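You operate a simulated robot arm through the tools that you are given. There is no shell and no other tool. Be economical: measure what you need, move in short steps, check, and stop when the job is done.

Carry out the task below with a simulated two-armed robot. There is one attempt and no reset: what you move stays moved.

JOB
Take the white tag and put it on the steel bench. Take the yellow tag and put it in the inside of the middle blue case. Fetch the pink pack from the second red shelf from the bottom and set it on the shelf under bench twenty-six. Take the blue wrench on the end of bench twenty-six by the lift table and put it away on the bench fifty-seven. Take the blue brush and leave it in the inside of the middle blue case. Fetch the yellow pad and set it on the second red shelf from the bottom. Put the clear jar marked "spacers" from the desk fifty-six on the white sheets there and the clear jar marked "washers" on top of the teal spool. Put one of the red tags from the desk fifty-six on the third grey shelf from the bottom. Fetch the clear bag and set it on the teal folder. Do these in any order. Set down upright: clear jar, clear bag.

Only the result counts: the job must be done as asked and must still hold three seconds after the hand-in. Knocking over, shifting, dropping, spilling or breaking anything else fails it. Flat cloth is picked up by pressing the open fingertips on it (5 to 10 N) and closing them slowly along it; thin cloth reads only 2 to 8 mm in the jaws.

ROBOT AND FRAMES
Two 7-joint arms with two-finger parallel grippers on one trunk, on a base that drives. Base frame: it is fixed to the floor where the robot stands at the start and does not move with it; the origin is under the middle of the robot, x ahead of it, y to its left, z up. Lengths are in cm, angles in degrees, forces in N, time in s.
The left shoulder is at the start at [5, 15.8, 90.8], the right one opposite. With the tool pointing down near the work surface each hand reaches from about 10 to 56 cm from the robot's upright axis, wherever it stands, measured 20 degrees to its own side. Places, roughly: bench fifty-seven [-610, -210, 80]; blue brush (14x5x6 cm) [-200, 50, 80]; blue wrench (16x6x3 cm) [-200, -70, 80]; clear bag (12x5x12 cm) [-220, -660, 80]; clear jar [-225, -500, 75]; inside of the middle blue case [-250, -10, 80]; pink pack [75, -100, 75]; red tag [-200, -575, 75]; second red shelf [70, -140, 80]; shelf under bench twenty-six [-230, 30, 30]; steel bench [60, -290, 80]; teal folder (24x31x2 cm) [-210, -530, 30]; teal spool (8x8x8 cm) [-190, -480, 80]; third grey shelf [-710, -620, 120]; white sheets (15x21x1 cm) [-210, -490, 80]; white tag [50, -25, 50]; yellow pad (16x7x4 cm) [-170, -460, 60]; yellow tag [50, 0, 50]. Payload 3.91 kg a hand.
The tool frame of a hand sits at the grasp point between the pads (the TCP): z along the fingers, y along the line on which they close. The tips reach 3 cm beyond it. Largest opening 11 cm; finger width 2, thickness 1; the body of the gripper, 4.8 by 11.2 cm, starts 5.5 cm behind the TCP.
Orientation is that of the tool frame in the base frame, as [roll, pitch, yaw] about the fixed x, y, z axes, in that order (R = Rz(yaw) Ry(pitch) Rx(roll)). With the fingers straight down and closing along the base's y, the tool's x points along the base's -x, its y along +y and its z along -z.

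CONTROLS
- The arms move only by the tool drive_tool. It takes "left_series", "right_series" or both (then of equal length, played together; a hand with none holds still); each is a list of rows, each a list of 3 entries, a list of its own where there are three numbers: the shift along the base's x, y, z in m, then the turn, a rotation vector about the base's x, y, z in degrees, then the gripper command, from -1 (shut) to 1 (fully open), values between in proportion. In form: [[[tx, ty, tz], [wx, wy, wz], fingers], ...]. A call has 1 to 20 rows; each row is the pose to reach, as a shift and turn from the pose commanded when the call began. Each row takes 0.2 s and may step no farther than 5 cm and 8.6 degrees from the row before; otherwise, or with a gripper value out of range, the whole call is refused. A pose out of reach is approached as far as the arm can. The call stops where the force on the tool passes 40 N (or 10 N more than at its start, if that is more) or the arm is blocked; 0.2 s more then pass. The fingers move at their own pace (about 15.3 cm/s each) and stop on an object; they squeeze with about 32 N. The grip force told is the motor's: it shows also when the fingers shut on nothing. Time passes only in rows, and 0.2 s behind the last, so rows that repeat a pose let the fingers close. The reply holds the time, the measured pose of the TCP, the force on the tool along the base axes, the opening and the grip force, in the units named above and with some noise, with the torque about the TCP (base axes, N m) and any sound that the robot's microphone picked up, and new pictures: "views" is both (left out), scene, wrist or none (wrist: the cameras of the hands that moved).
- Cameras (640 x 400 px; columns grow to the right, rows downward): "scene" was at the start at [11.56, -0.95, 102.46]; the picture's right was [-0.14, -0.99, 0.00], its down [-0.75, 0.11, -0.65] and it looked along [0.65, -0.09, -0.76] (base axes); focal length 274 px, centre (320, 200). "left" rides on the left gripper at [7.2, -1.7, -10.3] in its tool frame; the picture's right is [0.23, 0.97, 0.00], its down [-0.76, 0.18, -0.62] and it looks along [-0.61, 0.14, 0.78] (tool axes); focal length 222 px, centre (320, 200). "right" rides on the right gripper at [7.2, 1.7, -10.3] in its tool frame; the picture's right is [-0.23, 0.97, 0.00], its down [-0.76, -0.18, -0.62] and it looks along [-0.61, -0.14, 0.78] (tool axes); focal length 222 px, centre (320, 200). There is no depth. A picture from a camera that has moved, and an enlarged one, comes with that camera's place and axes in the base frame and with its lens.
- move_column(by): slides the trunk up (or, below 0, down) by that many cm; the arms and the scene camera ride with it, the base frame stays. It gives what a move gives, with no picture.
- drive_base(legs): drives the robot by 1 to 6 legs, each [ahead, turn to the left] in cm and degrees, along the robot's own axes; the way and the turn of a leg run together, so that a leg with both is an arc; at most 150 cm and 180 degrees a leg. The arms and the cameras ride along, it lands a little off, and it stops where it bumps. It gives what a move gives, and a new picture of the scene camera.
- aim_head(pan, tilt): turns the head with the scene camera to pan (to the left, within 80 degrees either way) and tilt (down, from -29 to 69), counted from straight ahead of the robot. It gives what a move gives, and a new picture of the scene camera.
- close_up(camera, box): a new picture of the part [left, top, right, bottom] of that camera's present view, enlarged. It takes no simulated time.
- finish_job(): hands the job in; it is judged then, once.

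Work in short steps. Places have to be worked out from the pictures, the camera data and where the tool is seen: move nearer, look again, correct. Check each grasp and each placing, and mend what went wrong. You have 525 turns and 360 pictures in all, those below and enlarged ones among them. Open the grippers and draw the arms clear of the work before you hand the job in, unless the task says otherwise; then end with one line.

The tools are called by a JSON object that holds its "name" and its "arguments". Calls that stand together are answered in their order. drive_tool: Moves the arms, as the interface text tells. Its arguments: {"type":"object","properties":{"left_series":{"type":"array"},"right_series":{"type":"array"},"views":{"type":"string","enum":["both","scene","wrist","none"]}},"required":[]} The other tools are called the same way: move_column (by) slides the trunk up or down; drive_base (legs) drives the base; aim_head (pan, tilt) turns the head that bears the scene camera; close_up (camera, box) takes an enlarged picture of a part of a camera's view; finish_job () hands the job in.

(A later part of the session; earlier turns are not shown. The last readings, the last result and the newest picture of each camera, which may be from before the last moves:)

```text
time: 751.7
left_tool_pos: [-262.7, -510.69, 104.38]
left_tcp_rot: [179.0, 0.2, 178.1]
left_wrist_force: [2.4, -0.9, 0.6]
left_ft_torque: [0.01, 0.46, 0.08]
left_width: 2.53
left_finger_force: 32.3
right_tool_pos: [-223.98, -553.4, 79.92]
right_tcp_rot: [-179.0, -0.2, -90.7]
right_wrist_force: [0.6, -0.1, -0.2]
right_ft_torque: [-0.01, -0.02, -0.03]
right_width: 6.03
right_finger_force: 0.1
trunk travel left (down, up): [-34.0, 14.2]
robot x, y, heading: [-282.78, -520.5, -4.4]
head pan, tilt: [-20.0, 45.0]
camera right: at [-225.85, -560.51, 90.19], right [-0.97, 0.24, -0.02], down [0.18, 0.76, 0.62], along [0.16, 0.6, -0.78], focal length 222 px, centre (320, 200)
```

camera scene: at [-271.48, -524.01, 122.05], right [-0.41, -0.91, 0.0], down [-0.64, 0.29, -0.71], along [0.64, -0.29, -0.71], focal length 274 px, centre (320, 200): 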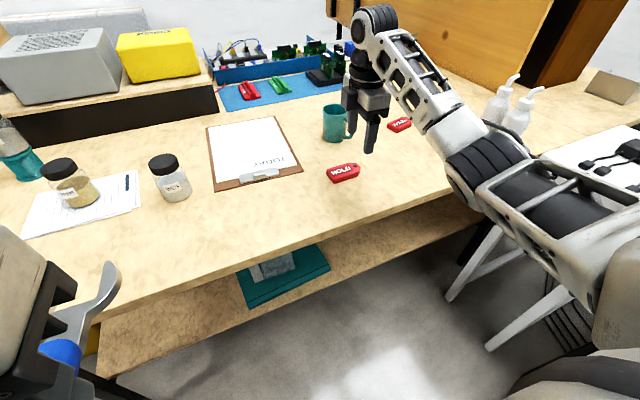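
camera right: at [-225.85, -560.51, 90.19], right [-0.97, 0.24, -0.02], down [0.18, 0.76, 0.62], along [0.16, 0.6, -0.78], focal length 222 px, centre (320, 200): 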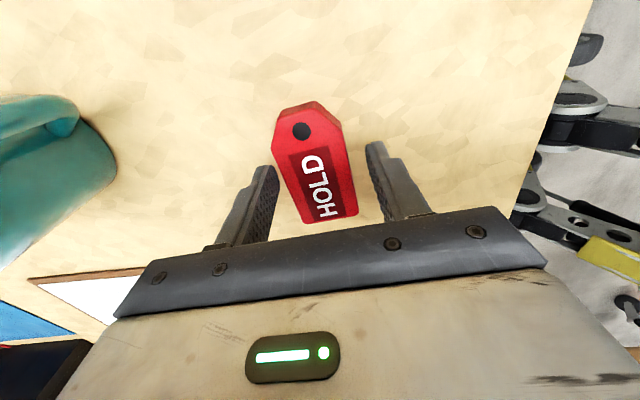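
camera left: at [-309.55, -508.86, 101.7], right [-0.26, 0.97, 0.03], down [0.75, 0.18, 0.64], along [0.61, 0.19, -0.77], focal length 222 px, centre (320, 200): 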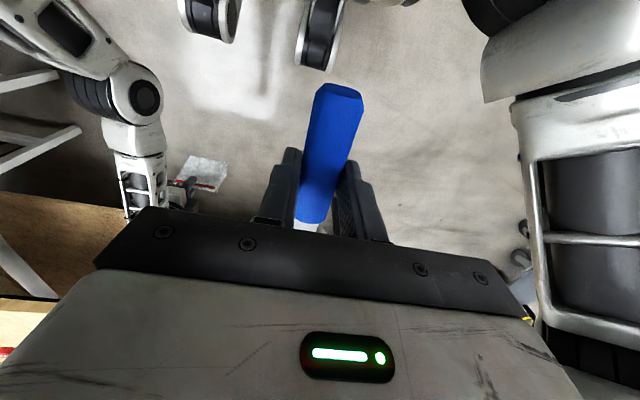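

Tips are beside the tag. Close and lift.

{"name": "drive_tool", "arguments": {"right_series": [[[0, 0, 0], [0, 0, 0], -0.2], [[0, 0, 0], [0, 0, 0], -0.6], [[0, 0, 0], [0, 0, 0], -1], [[0, 0, 0], [0, 0, 0], -1], [[0, 0, 0.03], [0, 0, 0], -1], [[0, 0, 0.07], [0, 0, 0], -1], [[0, 0, 0.11], [0, 0, 0], -1], [[0, 0, 0.14], [0, 0, 0], -1]], "views": "wrist"}}

```text
time: 753.5
left_tool_pos: [-262.67, -510.56, 104.43]
left_tcp_rot: [179.1, 0.2, 178.0]
left_wrist_force: [3.1, 0.0, 0.9]
left_ft_torque: [0.0, 0.56, 0.04]
left_width: 2.49
left_finger_force: 32.1
right_tool_pos: [-223.97, -553.29, 94.06]
right_tcp_rot: [-179.1, -0.1, -90.8]
right_wrist_force: [0.3, -0.4, -0.6]
right_ft_torque: [-0.01, 0.0, 0.01]
right_width: 4.5
right_finger_force: 31.5
trunk travel left (down, up): [-34.0, 14.2]
robot x, y, heading: [-282.73, -520.4, -4.3]
head pan, tilt: [-20.0, 45.0]
camera right: at [-225.79, -560.47, 104.29], right [-0.97, 0.24, -0.02], down [0.18, 0.76, 0.62], along [0.16, 0.6, -0.78], focal length 222 px, centre (320, 200)
```

right: 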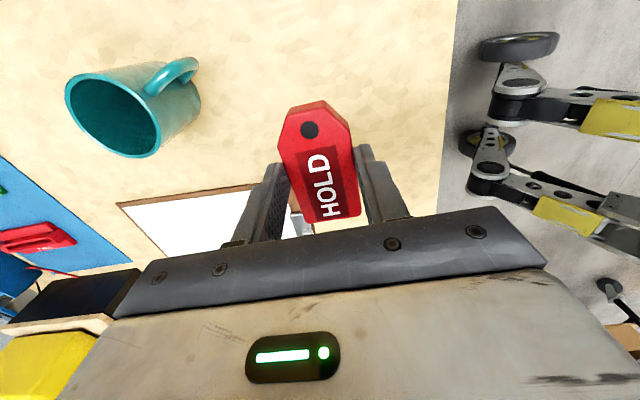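

Red tag in hand. Now toward the grey shelf at about [-710,-620]: back out, north to y≈-425, then west past the tool cart.

{"name": "drive_base", "arguments": {"legs": [[-38, 0], [0, 94], [95, 0], [0, 68], [72, 0], [0, 22]]}}

{"name": "drive_base", "arguments": {"legs": [[100, 0]]}}

{"name": "aim_head", "arguments": {"pan": 35, "tilt": 15}}

```text
time: 765.2
left_tool_pos: [-332.71, -403.15, 104.48]
left_tcp_rot: [179.3, 0.2, -83.1]
left_wrist_force: [0.3, 0.3, -1.2]
left_ft_torque: [-0.06, -0.04, 0.01]
left_width: 2.54
left_finger_force: 32.4
right_tool_pos: [-295.81, -358.62, 94.18]
right_tcp_rot: [180.0, -0.6, 7.1]
right_wrist_force: [-0.6, -7.4, 2.5]
right_ft_torque: [0.64, -0.13, -0.04]
right_width: 4.47
right_finger_force: 32.3
trunk travel left (down, up): [-34.0, 14.2]
robot x, y, heading: [-319.58, -421.64, 94.2]
head pan, tilt: [-20.0, 45.0]
stopped in leg 4: the robot was blocked; the commanded pose is now the measured one
camera scene: at [-317.99, -409.66, 122.07], right [0.96, -0.27, 0.0], down [-0.19, -0.68, -0.71], along [0.19, 0.68, -0.71], focal length 274 px, centre (320, 200)
```

scene: 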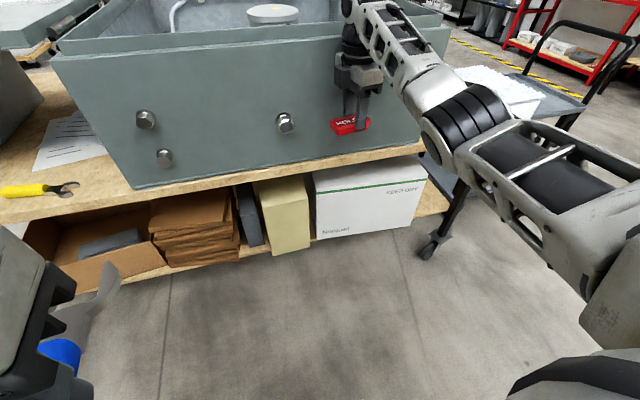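

```text
time: 766.0
left_tool_pos: [-332.6, -403.05, 104.51]
left_tcp_rot: [179.2, 0.2, -83.1]
left_wrist_force: [0.0, -0.7, -1.2]
left_ft_torque: [-0.02, 0.01, 0.01]
left_width: 2.53
left_finger_force: 32.1
right_tool_pos: [-295.82, -358.78, 94.16]
right_tcp_rot: [179.4, -0.5, 6.8]
right_wrist_force: [-3.2, -23.0, 4.5]
right_ft_torque: [2.54, -0.29, -0.23]
right_width: 4.53
right_finger_force: 32.0
trunk travel left (down, up): [-34.0, 14.2]
robot x, y, heading: [-319.56, -421.14, 94.0]
head pan, tilt: [-20.0, 45.0]
stopped in leg 1: the robot was blocked; the commanded pose is now the measured one
camera scene: at [-318.03, -409.54, 122.09], right [0.96, -0.27, 0.0], down [-0.19, -0.68, -0.71], along [0.19, 0.68, -0.7], focal length 274 px, centre (320, 200)
```

scene: 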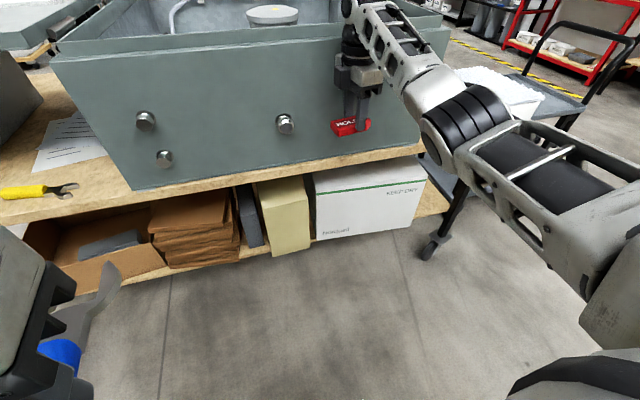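

```text
time: 767.2
left_tool_pos: [-332.56, -403.17, 104.49]
left_tcp_rot: [179.2, 0.3, -83.1]
left_wrist_force: [-0.6, 0.2, -1.2]
left_ft_torque: [-0.04, 0.01, -0.01]
left_width: 2.52
left_finger_force: 32.1
right_tool_pos: [-295.8, -358.74, 94.21]
right_tcp_rot: [179.5, -0.6, 6.9]
right_wrist_force: [-2.7, -28.5, 4.0]
right_ft_torque: [3.25, -0.31, -0.31]
right_width: 4.46
right_finger_force: 32.0
trunk travel left (down, up): [-34.0, 14.2]
robot x, y, heading: [-319.77, -421.48, 94.6]
head pan, tilt: [35.0, 15.0]
camera scene: at [-326.15, -410.19, 126.77], right [0.77, 0.63, 0.0], down [0.16, -0.2, -0.97], along [-0.61, 0.75, -0.26], focal length 274 px, centre (320, 200)
```

scene: 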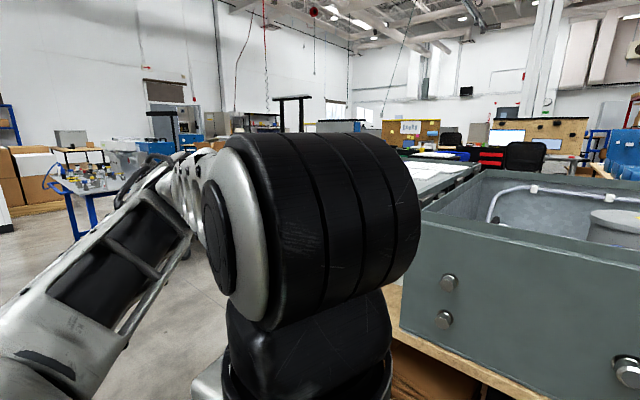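

I touched the case again; I back off straight away, then turn left.

{"name": "drive_base", "arguments": {"legs": [[-22, 0], [0, 66], [85, 0], [0, 20], [75, 0]]}}

{"name": "aim_head", "arguments": {"pan": 35, "tilt": 15}}

```text
time: 778.1
left_tool_pos: [-424.71, -426.45, 104.36]
left_tcp_rot: [179.3, 0.0, 3.1]
left_wrist_force: [0.1, 0.0, -2.2]
left_ft_torque: [0.03, -0.03, -0.01]
left_width: 2.52
left_finger_force: 31.6
right_tool_pos: [-466.62, -386.63, 93.82]
right_tcp_rot: [179.2, -0.5, 92.7]
right_wrist_force: [-1.0, -0.7, -1.0]
right_ft_torque: [-0.02, 0.03, -0.03]
right_width: 4.5
right_finger_force: 31.7
trunk travel left (down, up): [-34.0, 14.2]
robot x, y, heading: [-405.47, -414.09, -179.0]
head pan, tilt: [35.0, 15.0]
stopped in leg 5: the robot was blocked; the commanded pose is now the measured one
camera scene: at [-417.32, -419.63, 126.74], right [-0.58, 0.81, 0.0], down [0.21, 0.15, -0.97], along [-0.78, -0.56, -0.26], focal length 274 px, centre (320, 200)
```

scene: 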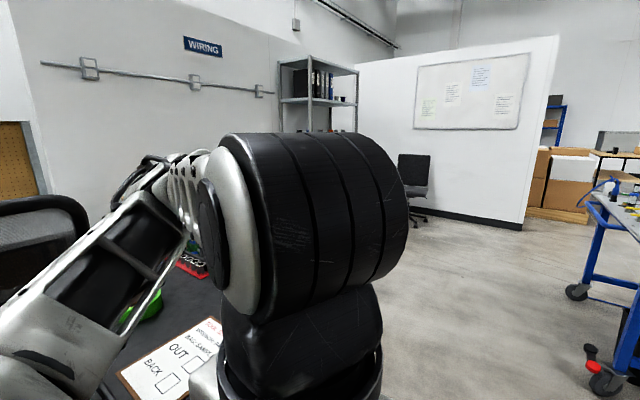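

```text
time: 778.7
left_tool_pos: [-424.73, -426.55, 104.51]
left_tcp_rot: [179.0, 0.0, 2.9]
left_wrist_force: [-0.7, -0.3, -1.6]
left_ft_torque: [-0.03, -0.01, -0.04]
left_width: 2.51
left_finger_force: 31.5
right_tool_pos: [-466.51, -386.53, 93.79]
right_tcp_rot: [179.1, -0.5, 92.9]
right_wrist_force: [-0.7, 0.2, -0.3]
right_ft_torque: [0.01, -0.01, -0.01]
right_width: 4.51
right_finger_force: 31.9
trunk travel left (down, up): [-34.0, 14.2]
robot x, y, heading: [-405.79, -414.03, -179.5]
head pan, tilt: [35.0, 15.0]
camera scene: at [-417.34, -419.63, 126.73], right [-0.58, 0.81, 0.0], down [0.21, 0.15, -0.97], along [-0.78, -0.56, -0.26], focal length 274 px, centre (320, 200)
```

scene: 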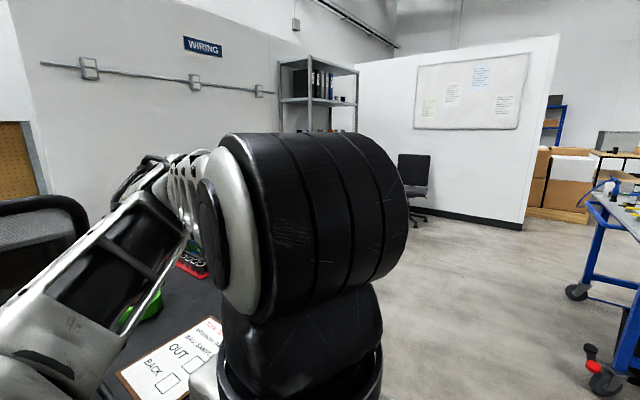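

My left arm is against the tool cart. I back off and pass further to the right.

{"name": "drive_base", "arguments": {"legs": [[-14, 0], [0, -25], [50, 0], [0, 25], [110, 0]]}}

```text
time: 790.4
left_tool_pos: [-566.43, -408.43, 104.36]
left_tcp_rot: [179.1, 0.1, 3.6]
left_wrist_force: [-1.0, 0.3, -1.6]
left_ft_torque: [0.0, 0.0, -0.01]
left_width: 2.51
left_finger_force: 32.0
right_tool_pos: [-608.81, -369.12, 93.78]
right_tcp_rot: [179.2, -0.6, 93.6]
right_wrist_force: [-0.1, -0.2, -0.4]
right_ft_torque: [0.0, -0.03, 0.01]
right_width: 4.49
right_finger_force: 32.2
trunk travel left (down, up): [-34.0, 14.2]
robot x, y, heading: [-547.34, -395.95, -178.6]
head pan, tilt: [35.0, 15.0]
camera scene: at [-559.12, -401.53, 126.73], right [-0.59, 0.8, 0.0], down [0.21, 0.15, -0.97], along [-0.78, -0.57, -0.26], focal length 274 px, centre (320, 200)
```

scene: 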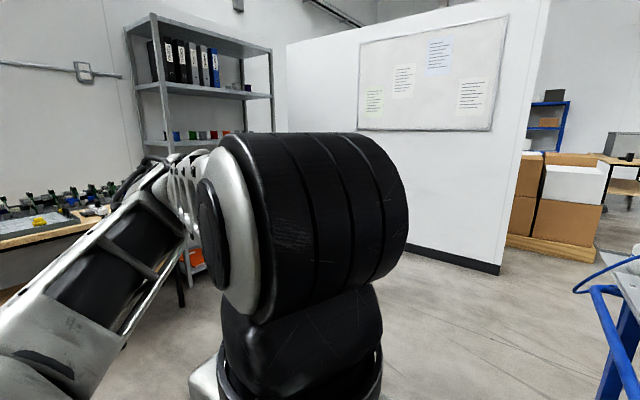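

I turn left toward the grey shelf and drive nearer.

{"name": "drive_base", "arguments": {"legs": [[0, 44], [95, 0]]}}

{"name": "aim_head", "arguments": {"pan": 10, "tilt": 20}}

```text
time: 797.4
left_tool_pos: [-619.13, -485.41, 104.46]
left_tcp_rot: [179.1, -0.1, 47.6]
left_wrist_force: [-0.5, -0.4, -1.6]
left_ft_torque: [-0.01, -0.04, 0.01]
left_width: 2.53
left_finger_force: 32.2
right_tool_pos: [-676.94, -486.4, 93.74]
right_tcp_rot: [179.2, -0.6, 137.4]
right_wrist_force: [0.5, -1.0, -1.2]
right_ft_torque: [0.01, -0.02, -0.01]
right_width: 4.49
right_finger_force: 31.6
trunk travel left (down, up): [-34.0, 14.2]
robot x, y, heading: [-614.32, -463.57, -134.4]
head pan, tilt: [35.0, 15.0]
camera scene: at [-618.54, -475.18, 126.73], right [-0.99, 0.17, 0.0], down [0.04, 0.26, -0.97], along [-0.16, -0.95, -0.26], focal length 274 px, centre (320, 200)
```

scene: 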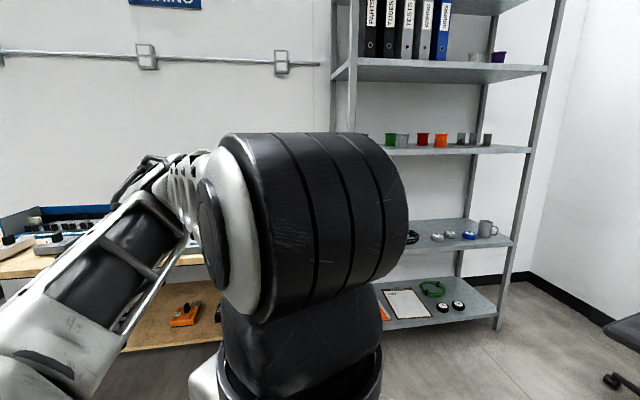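

```text
time: 798.2
left_tool_pos: [-619.16, -485.34, 104.47]
left_tcp_rot: [179.2, 0.0, 47.5]
left_wrist_force: [-0.3, 0.4, -1.2]
left_ft_torque: [0.02, 0.01, -0.01]
left_width: 2.5
left_finger_force: 31.7
right_tool_pos: [-676.87, -486.23, 93.7]
right_tcp_rot: [179.2, -0.6, 137.4]
right_wrist_force: [-0.4, -0.4, -0.8]
right_ft_torque: [0.02, 0.0, 0.02]
right_width: 4.5
right_finger_force: 32.2
trunk travel left (down, up): [-34.0, 14.2]
robot x, y, heading: [-613.97, -463.55, -134.8]
head pan, tilt: [10.0, 20.0]
camera scene: at [-622.25, -473.62, 125.92], right [-0.82, 0.57, 0.0], down [0.19, 0.28, -0.94], along [-0.53, -0.77, -0.34], focal length 274 px, centre (320, 200)
```

scene: 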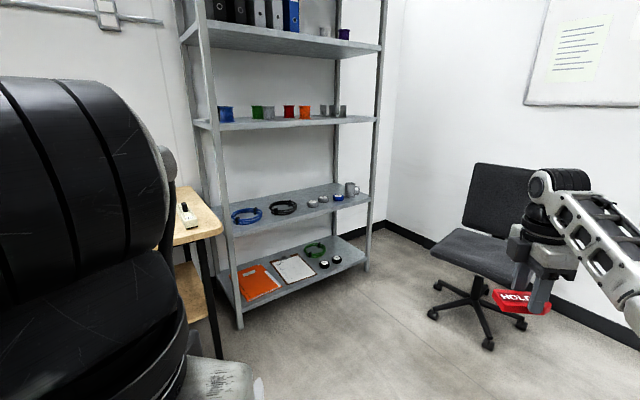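

Third shelf from the bottom (coloured spools) is at z≈115, front edge y≈-605.5, x -656…-760. I drive to about [-677,-527] and face it, then raise the trunk.

{"name": "drive_base", "arguments": {"legs": [[90, 0], [0, 44]]}}

{"name": "move_column", "arguments": {"by": 14}}

{"name": "drive_tool", "arguments": {"right_series": [[[0, 0, 0.03], [4, 0, 0], -1], [[0, 0, 0.06], [8, 0, 0], -1], [[0, 0, 0.09], [13, 0, 0], -1], [[0, 0, 0.12], [19, 0, 0], -1], [[0, 0, 0.145], [25, 0, 0], -1]], "views": "none"}}

{"name": "aim_head", "arguments": {"pan": -15, "tilt": 25}}

```text
time: 805.0
left_tool_pos: [-666.24, -547.61, 104.39]
left_tcp_rot: [179.1, 0.0, 91.4]
left_wrist_force: [0.2, -0.1, -1.1]
left_ft_torque: [0.03, 0.02, 0.01]
left_width: 2.55
left_finger_force: 32.0
right_tool_pos: [-707.29, -588.32, 93.88]
right_tcp_rot: [179.1, -0.6, -178.7]
right_wrist_force: [0.5, -0.1, -0.4]
right_ft_torque: [-0.01, 0.0, -0.02]
right_width: 4.48
right_finger_force: 31.6
trunk travel left (down, up): [-34.0, 14.2]
robot x, y, heading: [-677.8, -527.98, -90.9]
head pan, tilt: [10.0, 20.0]
camera scene: at [-676.62, -541.19, 125.92], right [-0.99, -0.16, 0.0], down [-0.06, 0.34, -0.94], along [0.15, -0.93, -0.34], focal length 274 px, centre (320, 200)
```

scene: 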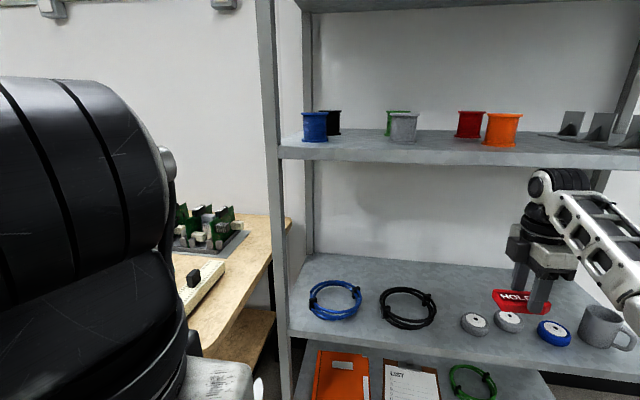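

```text
time: 806.7
left_tool_pos: [-666.29, -547.58, 118.35]
left_tcp_rot: [179.1, -0.1, 91.3]
left_wrist_force: [-0.2, 0.3, -0.8]
left_ft_torque: [0.04, -0.01, 0.03]
left_width: 2.52
left_finger_force: 31.4
right_tool_pos: [-707.28, -588.36, 107.79]
right_tcp_rot: [179.1, -0.7, -178.7]
right_wrist_force: [0.9, -0.4, -0.1]
right_ft_torque: [0.01, 0.02, -0.04]
right_width: 4.49
right_finger_force: 31.4
trunk travel left (down, up): [-48.0, 0.2]
robot x, y, heading: [-677.6, -528.22, -90.8]
head pan, tilt: [10.0, 20.0]
```

```text
time: 807.9
left_tool_pos: [-666.36, -547.45, 118.55]
left_tcp_rot: [179.1, -0.1, 91.4]
left_wrist_force: [0.3, -0.2, -1.2]
left_ft_torque: [0.04, -0.01, 0.03]
left_width: 2.52
left_finger_force: 31.6
right_tool_pos: [-706.18, -585.4, 114.91]
right_tcp_rot: [164.4, -0.5, -176.5]
right_wrist_force: [-0.5, 0.2, -0.3]
right_ft_torque: [0.0, 0.01, 0.0]
right_width: 4.51
right_finger_force: 32.3
right hand out of reach, approached as far as the arm can: row 2, 3, 4, 5
trunk travel left (down, up): [-48.0, 0.2]
robot x, y, heading: [-678.08, -528.28, -90.7]
head pan, tilt: [10.0, 20.0]
```

```text
time: 808.8
left_tool_pos: [-666.31, -547.7, 118.51]
left_tcp_rot: [179.1, 0.0, 91.4]
left_wrist_force: [-0.4, -1.2, -2.0]
left_ft_torque: [0.01, 0.0, 0.03]
left_width: 2.52
left_finger_force: 32.2
right_tool_pos: [-706.05, -585.54, 114.92]
right_tcp_rot: [164.4, -0.3, -176.5]
right_wrist_force: [0.6, 0.1, -0.2]
right_ft_torque: [0.0, 0.02, -0.01]
right_width: 4.49
right_finger_force: 31.8
trunk travel left (down, up): [-48.0, 0.2]
robot x, y, heading: [-678.02, -528.47, -91.1]
head pan, tilt: [-15.0, 25.0]
camera scene: at [-680.63, -540.87, 139.11], right [-0.96, 0.27, 0.0], down [0.11, 0.41, -0.91], along [-0.25, -0.87, -0.42], focal length 274 px, centre (320, 200)
```

scene: 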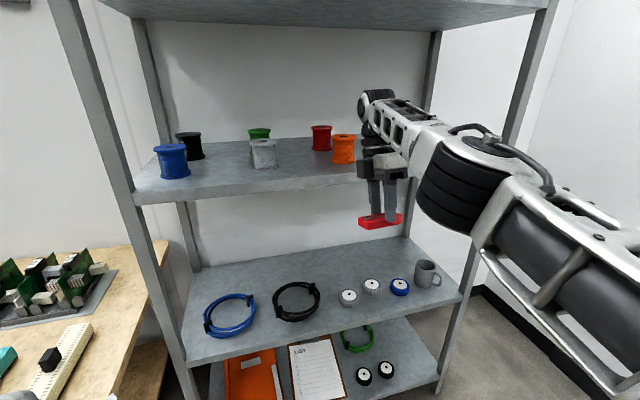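

I tilted the wrong way; I now tilt the hand forward (about -x) and raise it to z≈121.

{"name": "drive_tool", "arguments": {"right_series": [[[0, 0, 0], [-8, 0, 0], -1], [[0, 0, 0.01], [-16, 0, 0], -1], [[0, 0, 0.02], [-24, 0, 0], -1], [[0.01, 0, 0.04], [-32, 0, 0], -1], [[0.02, 0, 0.06], [-39, 0, 0], -1], [[0.02, 0, 0.07], [-41, 0, 0], -1]], "views": "none"}}

```text
time: 810.2
left_tool_pos: [-666.26, -547.55, 118.37]
left_tcp_rot: [179.2, 0.1, 91.4]
left_wrist_force: [-0.6, 0.3, -1.3]
left_ft_torque: [0.03, 0.04, 0.0]
left_width: 2.52
left_finger_force: 32.5
right_tool_pos: [-704.78, -595.67, 127.27]
right_tcp_rot: [-154.7, -2.8, -177.7]
right_wrist_force: [0.1, 0.8, 0.2]
right_ft_torque: [0.02, 0.01, -0.01]
right_width: 4.45
right_finger_force: 31.9
right hand out of reach, approached as far as the arm can: row 1, 2, 3, 4, 5, 6
trunk travel left (down, up): [-48.0, 0.2]
robot x, y, heading: [-678.3, -527.98, -90.8]
head pan, tilt: [-15.0, 25.0]
```

Tilt is right now. I lower to z≈121.5 and then drive forward in over the shelf.

{"name": "drive_tool", "arguments": {"right_series": [[[0, 0, -0.02], [0, 0, 0], -1], [[0, 0, -0.04], [0, 0, 0], -1], [[0.01, 0, -0.06], [0, 0, 0], -1]], "views": "none"}}

{"name": "drive_base", "arguments": {"legs": [[8, 0]]}}

```text
time: 811.0
left_tool_pos: [-666.38, -547.62, 118.35]
left_tcp_rot: [179.1, 0.0, 91.4]
left_wrist_force: [0.3, 0.3, -1.7]
left_ft_torque: [0.03, -0.02, 0.02]
left_width: 2.52
left_finger_force: 32.0
right_tool_pos: [-703.99, -597.66, 121.69]
right_tcp_rot: [-154.8, -2.7, -177.8]
right_wrist_force: [-0.7, 0.1, -0.6]
right_ft_torque: [0.04, -0.02, 0.01]
right_width: 4.49
right_finger_force: 32.2
right hand out of reach, approached as far as the arm can: row 1, 2, 3
trunk travel left (down, up): [-48.0, 0.2]
robot x, y, heading: [-677.93, -528.09, -90.8]
head pan, tilt: [-15.0, 25.0]
```

```text
time: 812.1
left_tool_pos: [-666.42, -555.63, 118.34]
left_tcp_rot: [179.2, 0.1, 91.3]
left_wrist_force: [0.4, 0.5, -0.9]
left_ft_torque: [0.03, -0.03, 0.02]
left_width: 2.52
left_finger_force: 31.7
right_tool_pos: [-704.04, -605.51, 121.6]
right_tcp_rot: [-154.9, -2.8, -177.7]
right_wrist_force: [0.5, 0.1, -0.5]
right_ft_torque: [-0.01, 0.0, 0.01]
right_width: 4.48
right_finger_force: 31.5
trunk travel left (down, up): [-48.0, 0.2]
robot x, y, heading: [-678.22, -536.23, -90.6]
head pan, tilt: [-15.0, 25.0]
camera scene: at [-680.74, -548.91, 139.1], right [-0.96, 0.27, 0.0], down [0.11, 0.41, -0.91], along [-0.25, -0.87, -0.42], focal length 274 px, centre (320, 200)
```

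scene: 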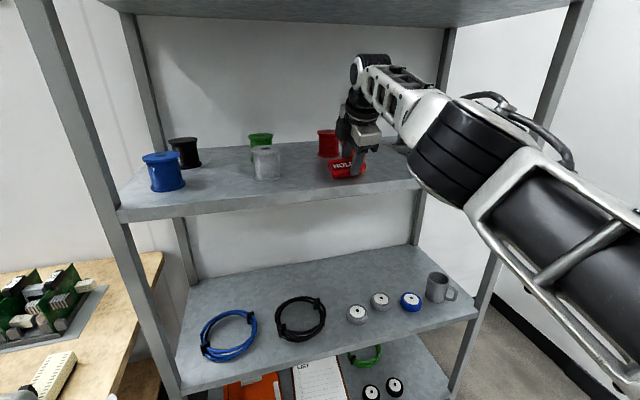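

Slightly more forward, then lower to the shelf.

{"name": "drive_base", "arguments": {"legs": [[5, 0]]}}

{"name": "drive_tool", "arguments": {"right_series": [[[0, 0, -0.008], [0, 0, 0], -1], [[0, 0, -0.016], [0, 0, 0], -1], [[0, 0, -0.022], [0, 0, 0], -1]], "views": "none"}}

```text
time: 813.0
left_tool_pos: [-666.51, -560.55, 118.43]
left_tcp_rot: [179.1, -0.1, 91.4]
left_wrist_force: [0.4, -0.4, -0.7]
left_ft_torque: [0.07, 0.04, 0.01]
left_width: 2.51
left_finger_force: 32.1
right_tool_pos: [-704.15, -610.6, 121.56]
right_tcp_rot: [-155.0, -2.7, -177.7]
right_wrist_force: [0.1, 0.4, -0.6]
right_ft_torque: [0.03, 0.03, 0.02]
right_width: 4.5
right_finger_force: 32.5
trunk travel left (down, up): [-48.0, 0.2]
robot x, y, heading: [-678.34, -541.24, -90.8]
head pan, tilt: [-15.0, 25.0]
camera scene: at [-680.81, -553.89, 139.09], right [-0.96, 0.27, 0.0], down [0.11, 0.41, -0.91], along [-0.25, -0.87, -0.42], focal length 274 px, centre (320, 200)
```

scene: 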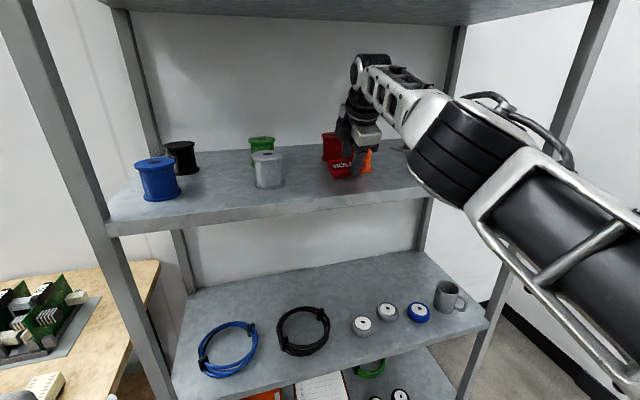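

```text
time: 813.8
left_tool_pos: [-666.48, -560.39, 118.46]
left_tcp_rot: [179.2, 0.1, 91.5]
left_wrist_force: [0.5, 0.3, -1.6]
left_ft_torque: [0.04, -0.01, -0.01]
left_width: 2.51
left_finger_force: 32.4
right_tool_pos: [-704.11, -610.77, 120.24]
right_tcp_rot: [-154.3, -2.9, -177.7]
right_wrist_force: [-4.9, -5.5, 24.2]
right_ft_torque: [-0.01, -0.61, -0.12]
right_width: 4.54
right_finger_force: 31.4
right hand out of reach, approached as far as the arm can: row 2, 3
trunk travel left (down, up): [-48.0, 0.2]
robot x, y, heading: [-678.43, -540.97, -90.7]
head pan, tilt: [-15.0, 25.0]
```

Contact at 24 N. Quick close look that it's the shelf and not the orange spool.

{"name": "close_up", "arguments": {"camera": "scene", "box": [280, 110, 420, 210]}}

```text
4.00 times, centred on (350, 160) of scene
camera zoom: at [-680.74, -553.54, 139.18], right [-0.96, 0.27, 0.0], down [0.11, 0.41, -0.91], along [-0.25, -0.87, -0.42], focal length 1096 px, centre (200, 360)
```

zoom: 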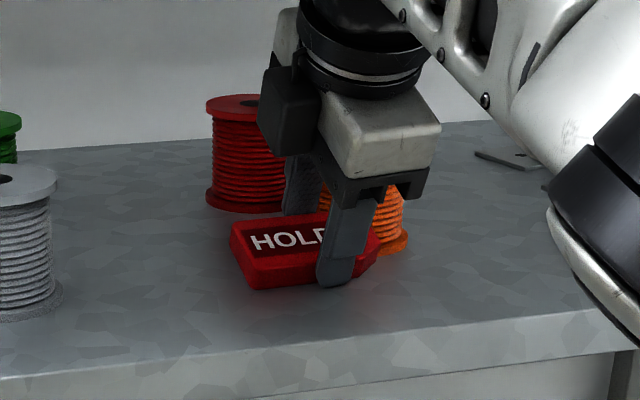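

Tag's near edge is on the shelf, clear of the spools. I open just enough and withdraw upward/backward.

{"name": "drive_tool", "arguments": {"right_series": [[[0, 0, 0.002], [0, 0, 0], -0.1], [[0, 0, 0.002], [0, 0, 0], 0.03], [[0, 0, 0.004], [0, 0, 0], 0.03], [[0, 0.012, 0.022], [0, 0, 0], 0.03], [[0, 0.03, 0.04], [0, 0, 0], 0.03]], "views": "none"}}

{"name": "drive_base", "arguments": {"legs": [[-25, 0]]}}

```text
time: 815.0
left_tool_pos: [-666.61, -560.43, 118.32]
left_tcp_rot: [179.1, 0.1, 91.3]
left_wrist_force: [-1.1, -0.7, -1.4]
left_ft_torque: [0.03, -0.03, 0.04]
left_width: 2.53
left_finger_force: 32.1
right_tool_pos: [-704.21, -609.6, 124.1]
right_tcp_rot: [-155.2, -2.6, -177.7]
right_wrist_force: [0.0, 0.6, -0.1]
right_ft_torque: [0.0, 0.03, -0.01]
right_width: 5.67
right_finger_force: 0.0
right hand out of reach, approached as far as the arm can: row 4, 5
trunk travel left (down, up): [-48.0, 0.2]
robot x, y, heading: [-678.39, -541.2, -90.9]
head pan, tilt: [-15.0, 25.0]
```

```text
time: 816.8
left_tool_pos: [-666.24, -535.53, 118.41]
left_tcp_rot: [179.1, 0.1, 91.3]
left_wrist_force: [-0.1, 1.2, -1.4]
left_ft_torque: [0.0, -0.01, -0.01]
left_width: 2.54
left_finger_force: 32.0
right_tool_pos: [-703.99, -584.74, 124.15]
right_tcp_rot: [-154.9, -2.6, -177.7]
right_wrist_force: [0.4, -0.3, -0.8]
right_ft_torque: [-0.03, -0.02, -0.04]
right_width: 5.69
right_finger_force: 0.1
trunk travel left (down, up): [-48.0, 0.2]
robot x, y, heading: [-677.74, -516.25, -90.7]
head pan, tilt: [-15.0, 25.0]
camera scene: at [-680.48, -528.82, 139.12], right [-0.96, 0.27, 0.0], down [0.12, 0.41, -0.91], along [-0.25, -0.87, -0.42], focal length 274 px, centre (320, 200)
```

scene: 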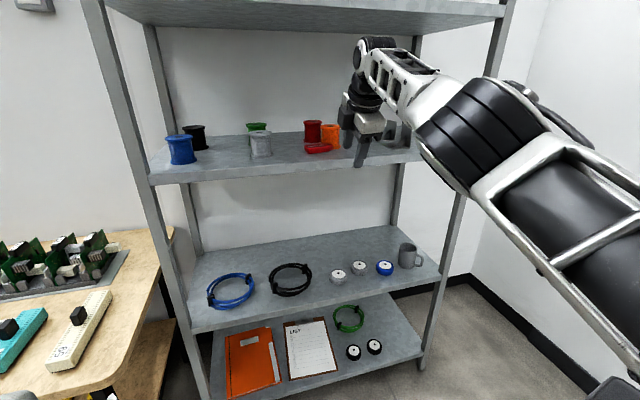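

Red tag lies on the third grey shelf. Next bench fifty-seven: I turn around and look north.

{"name": "move_column", "arguments": {"by": -20}}

{"name": "drive_base", "arguments": {"legs": [[-30, 0], [0, 90], [0, 80]]}}

{"name": "aim_head", "arguments": {"pan": 0, "tilt": 15}}

```text
time: 819.0
left_tool_pos: [-666.16, -535.55, 98.47]
left_tcp_rot: [179.1, 0.0, 91.3]
left_wrist_force: [-0.4, 0.7, -2.2]
left_ft_torque: [0.02, 0.01, 0.0]
left_width: 2.5
left_finger_force: 31.4
right_tool_pos: [-704.0, -584.71, 104.1]
right_tcp_rot: [-154.9, -2.6, -177.8]
right_wrist_force: [-1.0, -0.7, -0.1]
right_ft_torque: [0.01, 0.02, 0.0]
right_width: 5.62
right_finger_force: 0.1
trunk travel left (down, up): [-28.0, 20.2]
robot x, y, heading: [-678.06, -516.36, -90.4]
head pan, tilt: [-15.0, 25.0]
```

```text
time: 828.3
left_tool_pos: [-685.4, -464.94, 98.51]
left_tcp_rot: [179.1, 0.0, -98.6]
left_wrist_force: [-0.6, 0.3, -1.6]
left_ft_torque: [-0.03, 0.05, -0.01]
left_width: 2.54
left_finger_force: 32.2
right_tool_pos: [-639.67, -423.11, 104.18]
right_tcp_rot: [-154.9, -2.7, -7.8]
right_wrist_force: [0.5, -0.2, -0.4]
right_ft_torque: [-0.02, 0.0, 0.02]
right_width: 5.68
right_finger_force: 0.1
trunk travel left (down, up): [-28.0, 20.2]
robot x, y, heading: [-677.37, -486.53, 79.2]
head pan, tilt: [-15.0, 25.0]
camera scene: at [-672.73, -473.69, 119.11], right [0.9, -0.43, 0.0], down [-0.18, -0.38, -0.91], along [0.39, 0.82, -0.42], focal length 274 px, centre (320, 200)
```

scene: 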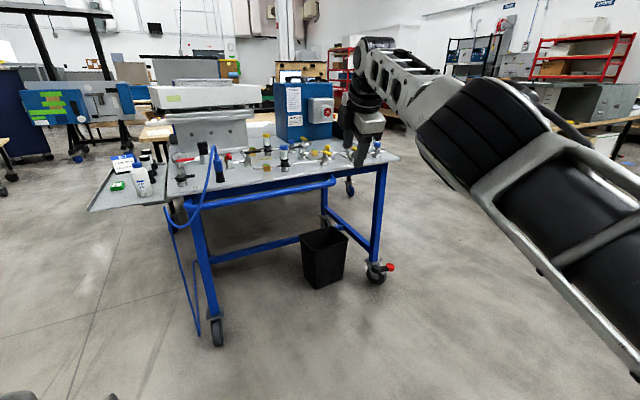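

```text
time: 829.0
left_tool_pos: [-685.41, -464.89, 98.37]
left_tcp_rot: [179.1, 0.0, -98.6]
left_wrist_force: [0.1, -0.4, -1.5]
left_ft_torque: [-0.03, -0.03, 0.01]
left_width: 2.51
left_finger_force: 31.8
right_tool_pos: [-639.65, -423.08, 104.09]
right_tcp_rot: [-154.8, -2.7, -7.9]
right_wrist_force: [-0.4, -0.4, 0.3]
right_ft_torque: [-0.01, 0.02, 0.06]
right_width: 5.68
right_finger_force: 0.1
trunk travel left (down, up): [-28.0, 20.2]
robot x, y, heading: [-677.42, -486.26, 79.2]
head pan, tilt: [0.0, 15.0]
camera scene: at [-674.98, -472.81, 120.73], right [0.98, -0.19, 0.0], down [-0.05, -0.25, -0.97], along [0.18, 0.95, -0.26], focal length 274 px, centre (320, 200)
```

scene: 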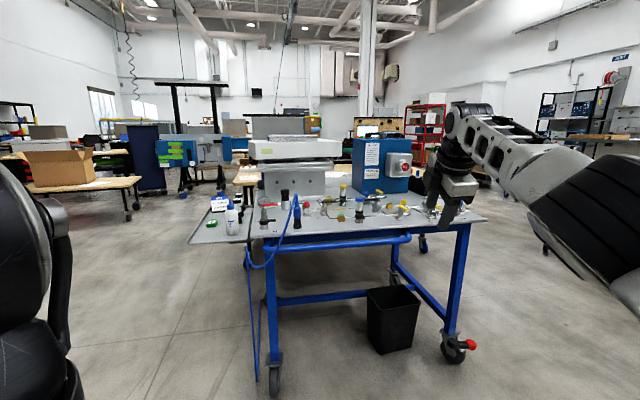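

Bench fifty-seven is beyond the blue-framed table, around x -550…-680, y -250…-170. I lower and tuck the right hand, then go east and north to approach its east end.

{"name": "drive_tool", "arguments": {"right_series": [[[0, 0, -0.04], [0, 0, 0], 0.03], [[0, 0, -0.08], [0, 0, 0], 0.03], [[0, 0, -0.12], [0, 0, 0], 0.03], [[0, 0, -0.16], [0, 0, 0], 0.03], [[0, 0, -0.2], [0, 0, 0], 0.03], [[-0.01, -0.04, -0.24], [0, 0, 0], 0.03], [[-0.02, -0.08, -0.26], [0, 0, 0], 0.03], [[-0.03, -0.12, -0.26], [0, 0, 0], 0.03]], "views": "none"}}

{"name": "drive_base", "arguments": {"legs": [[0, -79], [150, 0], [25, 0], [0, 90], [130, 0], [95, 0]]}}

{"name": "drive_base", "arguments": {"legs": [[0, 90]]}}

```text
refused: row 6 steps farther than a row can; nothing moved
```

```text
time: 843.9
left_tool_pos: [-502.34, -463.94, 98.46]
left_tcp_rot: [179.1, -0.1, -117.4]
left_wrist_force: [-0.1, 0.4, -1.1]
left_ft_torque: [-0.03, 0.0, -0.01]
left_width: 2.54
left_finger_force: 31.6
right_tool_pos: [-444.35, -440.07, 104.3]
right_tcp_rot: [-155.2, -4.3, -27.5]
right_wrist_force: [0.1, 0.9, 1.9]
right_ft_torque: [-0.06, 0.06, 0.02]
right_width: 5.6
right_finger_force: 0.0
trunk travel left (down, up): [-28.0, 20.2]
robot x, y, heading: [-501.69, -486.69, 60.6]
head pan, tilt: [0.0, 15.0]
stopped in leg 4: the force on the tool passed its limit at 60 N (the readings are from after the stop); the commanded pose is now the measured one
camera scene: at [-495.01, -474.88, 120.73], right [0.87, -0.49, 0.0], down [-0.13, -0.23, -0.97], along [0.48, 0.84, -0.26], focal length 274 px, centre (320, 200)
```

scene: 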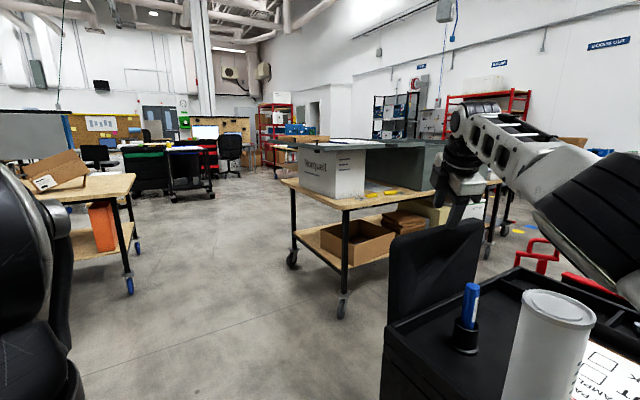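

```text
time: 848.1
left_tool_pos: [-524.12, -487.36, 98.47]
left_tcp_rot: [179.1, -0.1, -27.4]
left_wrist_force: [0.5, 0.0, -1.7]
left_ft_torque: [-0.03, -0.01, -0.02]
left_width: 2.54
left_finger_force: 31.9
right_tool_pos: [-548.04, -429.45, 104.35]
right_tcp_rot: [-155.2, -4.3, 62.3]
right_wrist_force: [0.2, 0.6, -0.7]
right_ft_torque: [0.01, 0.0, -0.04]
right_width: 5.69
right_finger_force: 0.0
trunk travel left (down, up): [-28.0, 20.2]
robot x, y, heading: [-501.4, -486.69, 150.3]
head pan, tilt: [0.0, 15.0]
camera scene: at [-513.18, -479.89, 120.73], right [0.49, 0.87, 0.0], down [0.23, -0.13, -0.97], along [-0.84, 0.48, -0.26], focal length 274 px, centre (320, 200)
```

scene: 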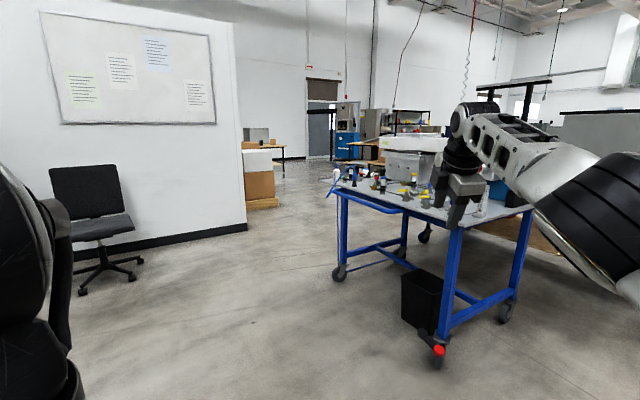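

I brushed the tool cart's upright panel with the extended hand. I must tuck that hand: lower it and retract.

{"name": "drive_tool", "arguments": {"right_series": [[[0, 0, -0.04], [0, 0, 0], 0.03], [[0, 0, -0.08], [0, 0, 0], 0.03], [[0, 0, -0.12], [0, 0, 0], 0.03], [[0, 0, -0.16], [0, 0, 0], 0.03], [[0.01, -0.005, -0.2], [0, 0, 0], 0.03], [[0.035, -0.02, -0.23], [0, 0, 0], 0.03], [[0.07, -0.04, -0.24], [0, 0, 0], 0.03], [[0.105, -0.06, -0.24], [0, 0, 0], 0.03], [[0.13, -0.075, -0.24], [0, 0, 0], 0.03]], "views": "none"}}

```text
time: 850.1
left_tool_pos: [-523.96, -487.35, 98.46]
left_tcp_rot: [179.2, 0.0, -27.4]
left_wrist_force: [1.2, 0.6, -1.6]
left_ft_torque: [-0.02, -0.03, 0.0]
left_width: 2.54
left_finger_force: 32.1
right_tool_pos: [-549.19, -427.26, 78.75]
right_tcp_rot: [-155.4, -4.3, 62.3]
right_wrist_force: [0.0, -0.7, 0.3]
right_ft_torque: [-0.03, -0.01, 0.03]
right_width: 5.66
right_finger_force: 0.0
right hand out of reach, approached as far as the arm can: row 1, 2, 3, 4, 5, 6, 7, 8, 9
trunk travel left (down, up): [-28.0, 20.2]
robot x, y, heading: [-501.27, -486.69, 150.4]
head pan, tilt: [0.0, 15.0]
```

Still stretched; lower further, untilt, then retract.

{"name": "drive_tool", "arguments": {"right_series": [[[0, 0, -0.04], [-4, -7, 0], 0.03], [[0, 0, -0.08], [-8, -14, 0], 0.03], [[0, 0, -0.12], [-12, -21, 0], 0.03], [[0, 0, -0.16], [-12.5, -22, 0], 0.03], [[0.03, -0.017, -0.18], [-12.5, -22, 0], 0.03], [[0.06, -0.034, -0.18], [-12.5, -22, 0], 0.03], [[0.09, -0.05, -0.18], [-12.5, -22, 0], 0.03], [[0.12, -0.07, -0.17], [-12.5, -22, 0], 0.03]], "views": "none"}}

```text
time: 851.9
left_tool_pos: [-523.99, -487.48, 98.38]
left_tcp_rot: [179.1, -0.1, -27.5]
left_wrist_force: [-0.2, 0.5, -1.3]
left_ft_torque: [0.03, -0.01, -0.02]
left_width: 2.51
left_finger_force: 32.2
right_tool_pos: [-537.09, -434.4, 61.79]
right_tcp_rot: [179.5, -3.1, 64.0]
right_wrist_force: [-0.2, 0.9, 0.6]
right_ft_torque: [0.03, -0.01, 0.0]
right_width: 5.67
right_finger_force: 0.1
right hand out of reach, approached as far as the arm can: row 1, 2, 3, 4, 5, 6, 7
trunk travel left (down, up): [-28.0, 20.2]
robot x, y, heading: [-501.49, -486.33, 150.3]
head pan, tilt: [0.0, 15.0]
```

Tucked lower now. I drive north along x≈-497 to y≈-178 (clear of the bench's end), then turn to face the bench.

{"name": "drive_base", "arguments": {"legs": [[0, -60], [150, 0], [150, 0], [8, 0]]}}

```text
time: 865.4
left_tool_pos: [-515.2, -254.1, 98.4]
left_tcp_rot: [179.2, -0.1, -86.3]
left_wrist_force: [0.5, -0.8, -1.4]
left_ft_torque: [-0.02, 0.0, 0.05]
left_width: 2.52
left_finger_force: 31.9
right_tool_pos: [-476.81, -215.34, 61.87]
right_tcp_rot: [179.9, -3.1, 5.2]
right_wrist_force: [-0.4, -0.1, -0.2]
right_ft_torque: [-0.03, 0.02, 0.03]
right_width: 5.67
right_finger_force: 0.1
trunk travel left (down, up): [-28.0, 20.2]
robot x, y, heading: [-502.62, -273.44, 91.4]
head pan, tilt: [0.0, 15.0]
stopped in leg 3: the robot was blocked; the commanded pose is now the measured one
camera scene: at [-503.26, -259.57, 120.73], right [1.0, 0.03, 0.0], down [0.01, -0.26, -0.97], along [-0.03, 0.97, -0.26], focal length 274 px, centre (320, 200)
```

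scene: 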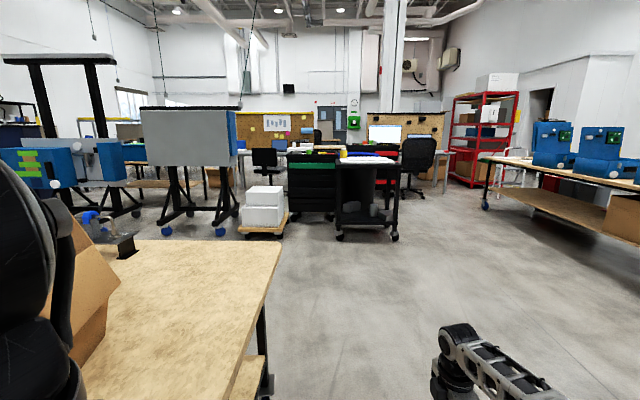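

The bench's east edge is x≈-520 (corner y -161…-246) with free wood near it. I back off from its leg and go around to face the end from the east, at y≈-170.

{"name": "drive_base", "arguments": {"legs": [[-35, 0], [0, -60], [45, 0], [0, 59], [118, 0]]}}

{"name": "drive_base", "arguments": {"legs": [[0, 90]]}}

```text
time: 871.9
left_tool_pos: [-467.82, -273.14, 98.45]
left_tcp_rot: [179.2, 0.1, -146.3]
left_wrist_force: [0.2, -0.4, -1.5]
left_ft_torque: [0.03, 0.04, -0.02]
left_width: 2.52
left_finger_force: 32.0
right_tool_pos: [-416.36, -287.22, 60.87]
right_tcp_rot: [178.2, -2.6, -53.7]
right_wrist_force: [-0.5, -0.6, 0.3]
right_ft_torque: [0.01, 0.0, 0.02]
right_width: 5.68
right_finger_force: 0.1
trunk travel left (down, up): [-28.0, 20.2]
robot x, y, heading: [-477.59, -293.69, 31.0]
head pan, tilt: [0.0, 15.0]
stopped in leg 3: the robot was blocked; the commanded pose is now the measured one
camera scene: at [-466.98, -286.3, 120.78], right [0.52, -0.85, 0.0], down [-0.22, -0.13, -0.97], along [0.83, 0.5, -0.25], focal length 274 px, centre (320, 200)
```

scene: 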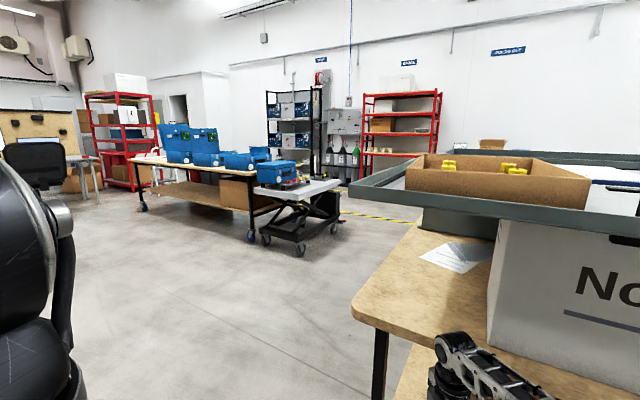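

```text
time: 876.1
left_tool_pos: [-497.87, -283.18, 98.43]
left_tcp_rot: [179.2, -0.2, -55.5]
left_wrist_force: [0.8, -0.5, -1.1]
left_ft_torque: [-0.01, -0.01, 0.0]
left_width: 2.52
left_finger_force: 31.4
right_tool_pos: [-484.36, -231.72, 60.51]
right_tcp_rot: [177.8, -2.6, 36.9]
right_wrist_force: [0.5, -1.0, 0.2]
right_ft_torque: [-0.01, -0.03, -0.02]
right_width: 5.69
right_finger_force: 0.1
trunk travel left (down, up): [-28.0, 20.2]
robot x, y, heading: [-477.54, -293.24, 122.4]
head pan, tilt: [0.0, 15.0]
camera scene: at [-484.83, -281.77, 120.73], right [0.85, 0.53, 0.0], down [0.14, -0.22, -0.97], along [-0.51, 0.82, -0.26], focal length 274 px, centre (320, 200)
```

scene: 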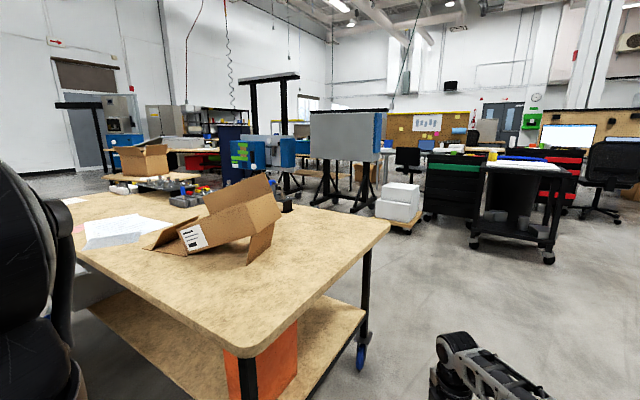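

The bench's near corner (SE, [-521,-250]) has free wood around it. From here I drive 25 cm forward and bring the left hand with the wrench over [-530,-240].

{"name": "drive_base", "arguments": {"legs": [[24, 0]]}}

{"name": "drive_tool", "arguments": {"left_series": [[[-0.03, 0.035, 0], [0, 0, 0], -1], [[-0.06, 0.07, 0], [0, 0, 0], -1], [[-0.09, 0.105, 0], [0, 0, 0], -1], [[-0.12, 0.14, 0], [0, 0, 0], -1], [[-0.15, 0.175, 0], [0, 0, 0], -1], [[-0.18, 0.21, -0.01], [0, 0, 0], -1], [[-0.19, 0.22, -0.05], [0, 0, 0], -1]], "views": "both"}}

```text
time: 877.9
left_tool_pos: [-510.7, -263.04, 98.44]
left_tcp_rot: [179.1, -0.2, -55.4]
left_wrist_force: [-0.8, -0.1, -1.7]
left_ft_torque: [-0.04, -0.01, -0.01]
left_width: 2.52
left_finger_force: 31.8
right_tool_pos: [-497.26, -211.5, 60.59]
right_tcp_rot: [177.8, -2.5, 37.0]
right_wrist_force: [0.4, 0.4, -0.9]
right_ft_torque: [-0.01, -0.02, -0.02]
right_width: 5.68
right_finger_force: 0.0
trunk travel left (down, up): [-28.0, 20.2]
robot x, y, heading: [-490.36, -272.95, 122.3]
head pan, tilt: [0.0, 15.0]
camera scene: at [-497.6, -261.55, 120.73], right [0.85, 0.53, 0.0], down [0.14, -0.22, -0.97], along [-0.52, 0.82, -0.26], focal length 274 px, centre (320, 200)
```

scene: 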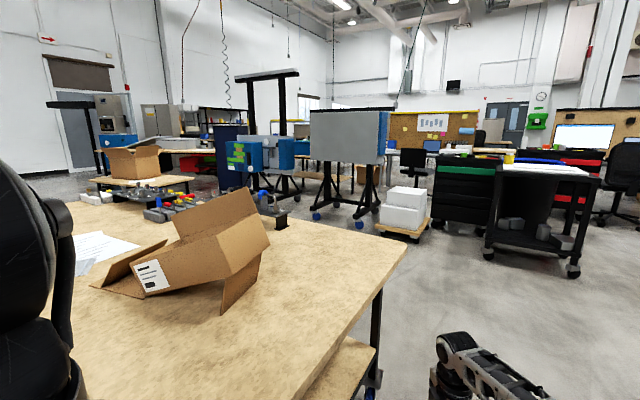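

```text
time: 879.5
left_tool_pos: [-529.86, -240.96, 93.5]
left_tcp_rot: [179.2, -0.3, -55.5]
left_wrist_force: [0.1, 0.1, -1.3]
left_ft_torque: [0.01, 0.01, -0.01]
left_width: 2.51
left_finger_force: 31.9
right_tool_pos: [-497.31, -211.41, 60.57]
right_tcp_rot: [177.7, -2.5, 37.0]
right_wrist_force: [-0.6, 0.0, -0.7]
right_ft_torque: [0.05, -0.04, 0.0]
right_width: 5.71
right_finger_force: 0.0
trunk travel left (down, up): [-28.0, 20.2]
robot x, y, heading: [-490.11, -272.79, 122.2]
head pan, tilt: [0.0, 15.0]
camera scene: at [-497.61, -261.55, 120.73], right [0.85, 0.53, 0.0], down [0.14, -0.22, -0.97], along [-0.52, 0.82, -0.26], focal length 274 px, centre (320, 200)
camera left: at [-524.24, -245.84, 103.67], right [-0.67, -0.74, 0.02], down [-0.57, 0.53, 0.62], along [-0.47, 0.41, -0.78], focal length 222 px, centre (320, 200)
```

scene: 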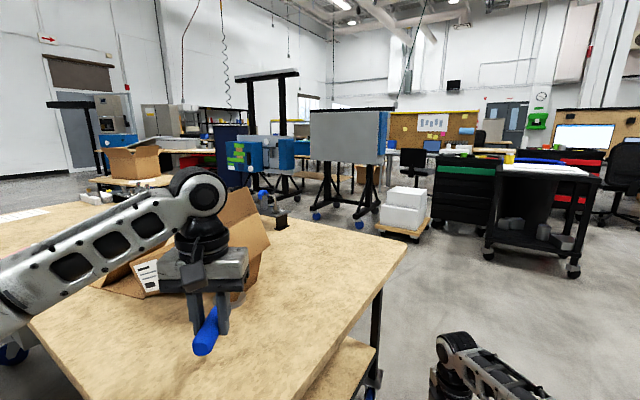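
left: 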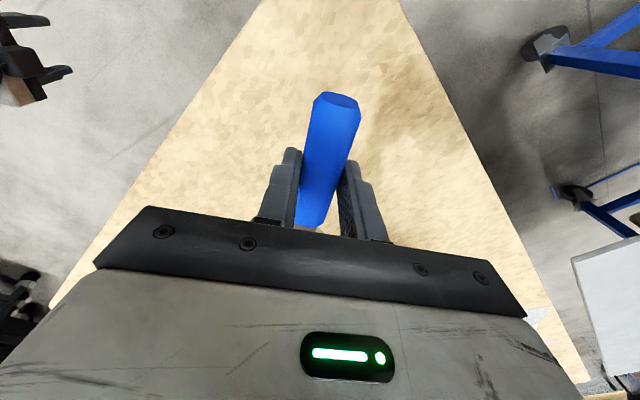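

Over free wood. I lower toward the bench.

{"name": "drive_tool", "arguments": {"left_series": [[[0, 0, -0.04], [0, 0, 0], -1], [[0, 0, -0.08], [0, 0, 0], -1], [[0, 0, -0.1], [0, 0, 0], -1]], "views": "none"}}

{"name": "drive_tool", "arguments": {"left_series": [[[0, 0, -0.006], [0, 0, 0], -1], [[0, 0, -0.012], [0, 0, 0], -1], [[0, 0, -0.018], [0, 0, 0], -1]], "views": "none"}}

```text
time: 880.3
left_tool_pos: [-529.66, -241.06, 83.22]
left_tcp_rot: [179.1, -0.3, -55.3]
left_wrist_force: [0.0, 1.2, -1.1]
left_ft_torque: [-0.03, -0.01, 0.0]
left_width: 2.52
left_finger_force: 32.5
right_tool_pos: [-497.31, -211.53, 60.56]
right_tcp_rot: [177.9, -2.7, 37.1]
right_wrist_force: [0.3, -0.1, 0.0]
right_ft_torque: [-0.01, -0.01, 0.0]
right_width: 5.67
right_finger_force: 0.1
trunk travel left (down, up): [-28.0, 20.2]
robot x, y, heading: [-490.41, -272.79, 122.4]
head pan, tilt: [0.0, 15.0]
```

```text
time: 881.1
left_tool_pos: [-529.58, -240.99, 81.76]
left_tcp_rot: [179.2, 0.1, -55.3]
left_wrist_force: [-0.3, -2.5, 8.7]
left_ft_torque: [0.94, 0.48, 0.09]
left_width: 2.55
left_finger_force: 32.6
right_tool_pos: [-497.2, -211.49, 60.71]
right_tcp_rot: [177.9, -2.6, 37.0]
right_wrist_force: [0.7, 0.1, -0.9]
right_ft_torque: [-0.01, -0.02, 0.03]
right_width: 5.65
right_finger_force: 0.1
trunk travel left (down, up): [-28.0, 20.2]
robot x, y, heading: [-490.67, -273.15, 122.3]
head pan, tilt: [0.0, 15.0]
```

Contact. I open and lift away, then retract.

{"name": "drive_tool", "arguments": {"left_series": [[[0, 0, 0.001], [0, 0, 0], -0.5], [[0, 0, 0.001], [0, 0, 0], -0.1], [[0, 0, 0.002], [0, 0, 0], 0.1], [[0, 0, 0.04], [0, 0, 0], 0.1], [[0, 0, 0.09], [0, 0, 0], 0.1], [[0, 0, 0.13], [0, 0, 0], 0.1], [[0.03, -0.035, 0.15], [0, 0, 0], 0.1], [[0.06, -0.07, 0.15], [0, 0, 0], 0.1], [[0.09, -0.105, 0.15], [0, 0, 0], 0.1], [[0.12, -0.14, 0.15], [0, 0, 0], 0.1]], "views": "scene"}}

```text
refused: row 7 steps farther than a row can; nothing moved
```

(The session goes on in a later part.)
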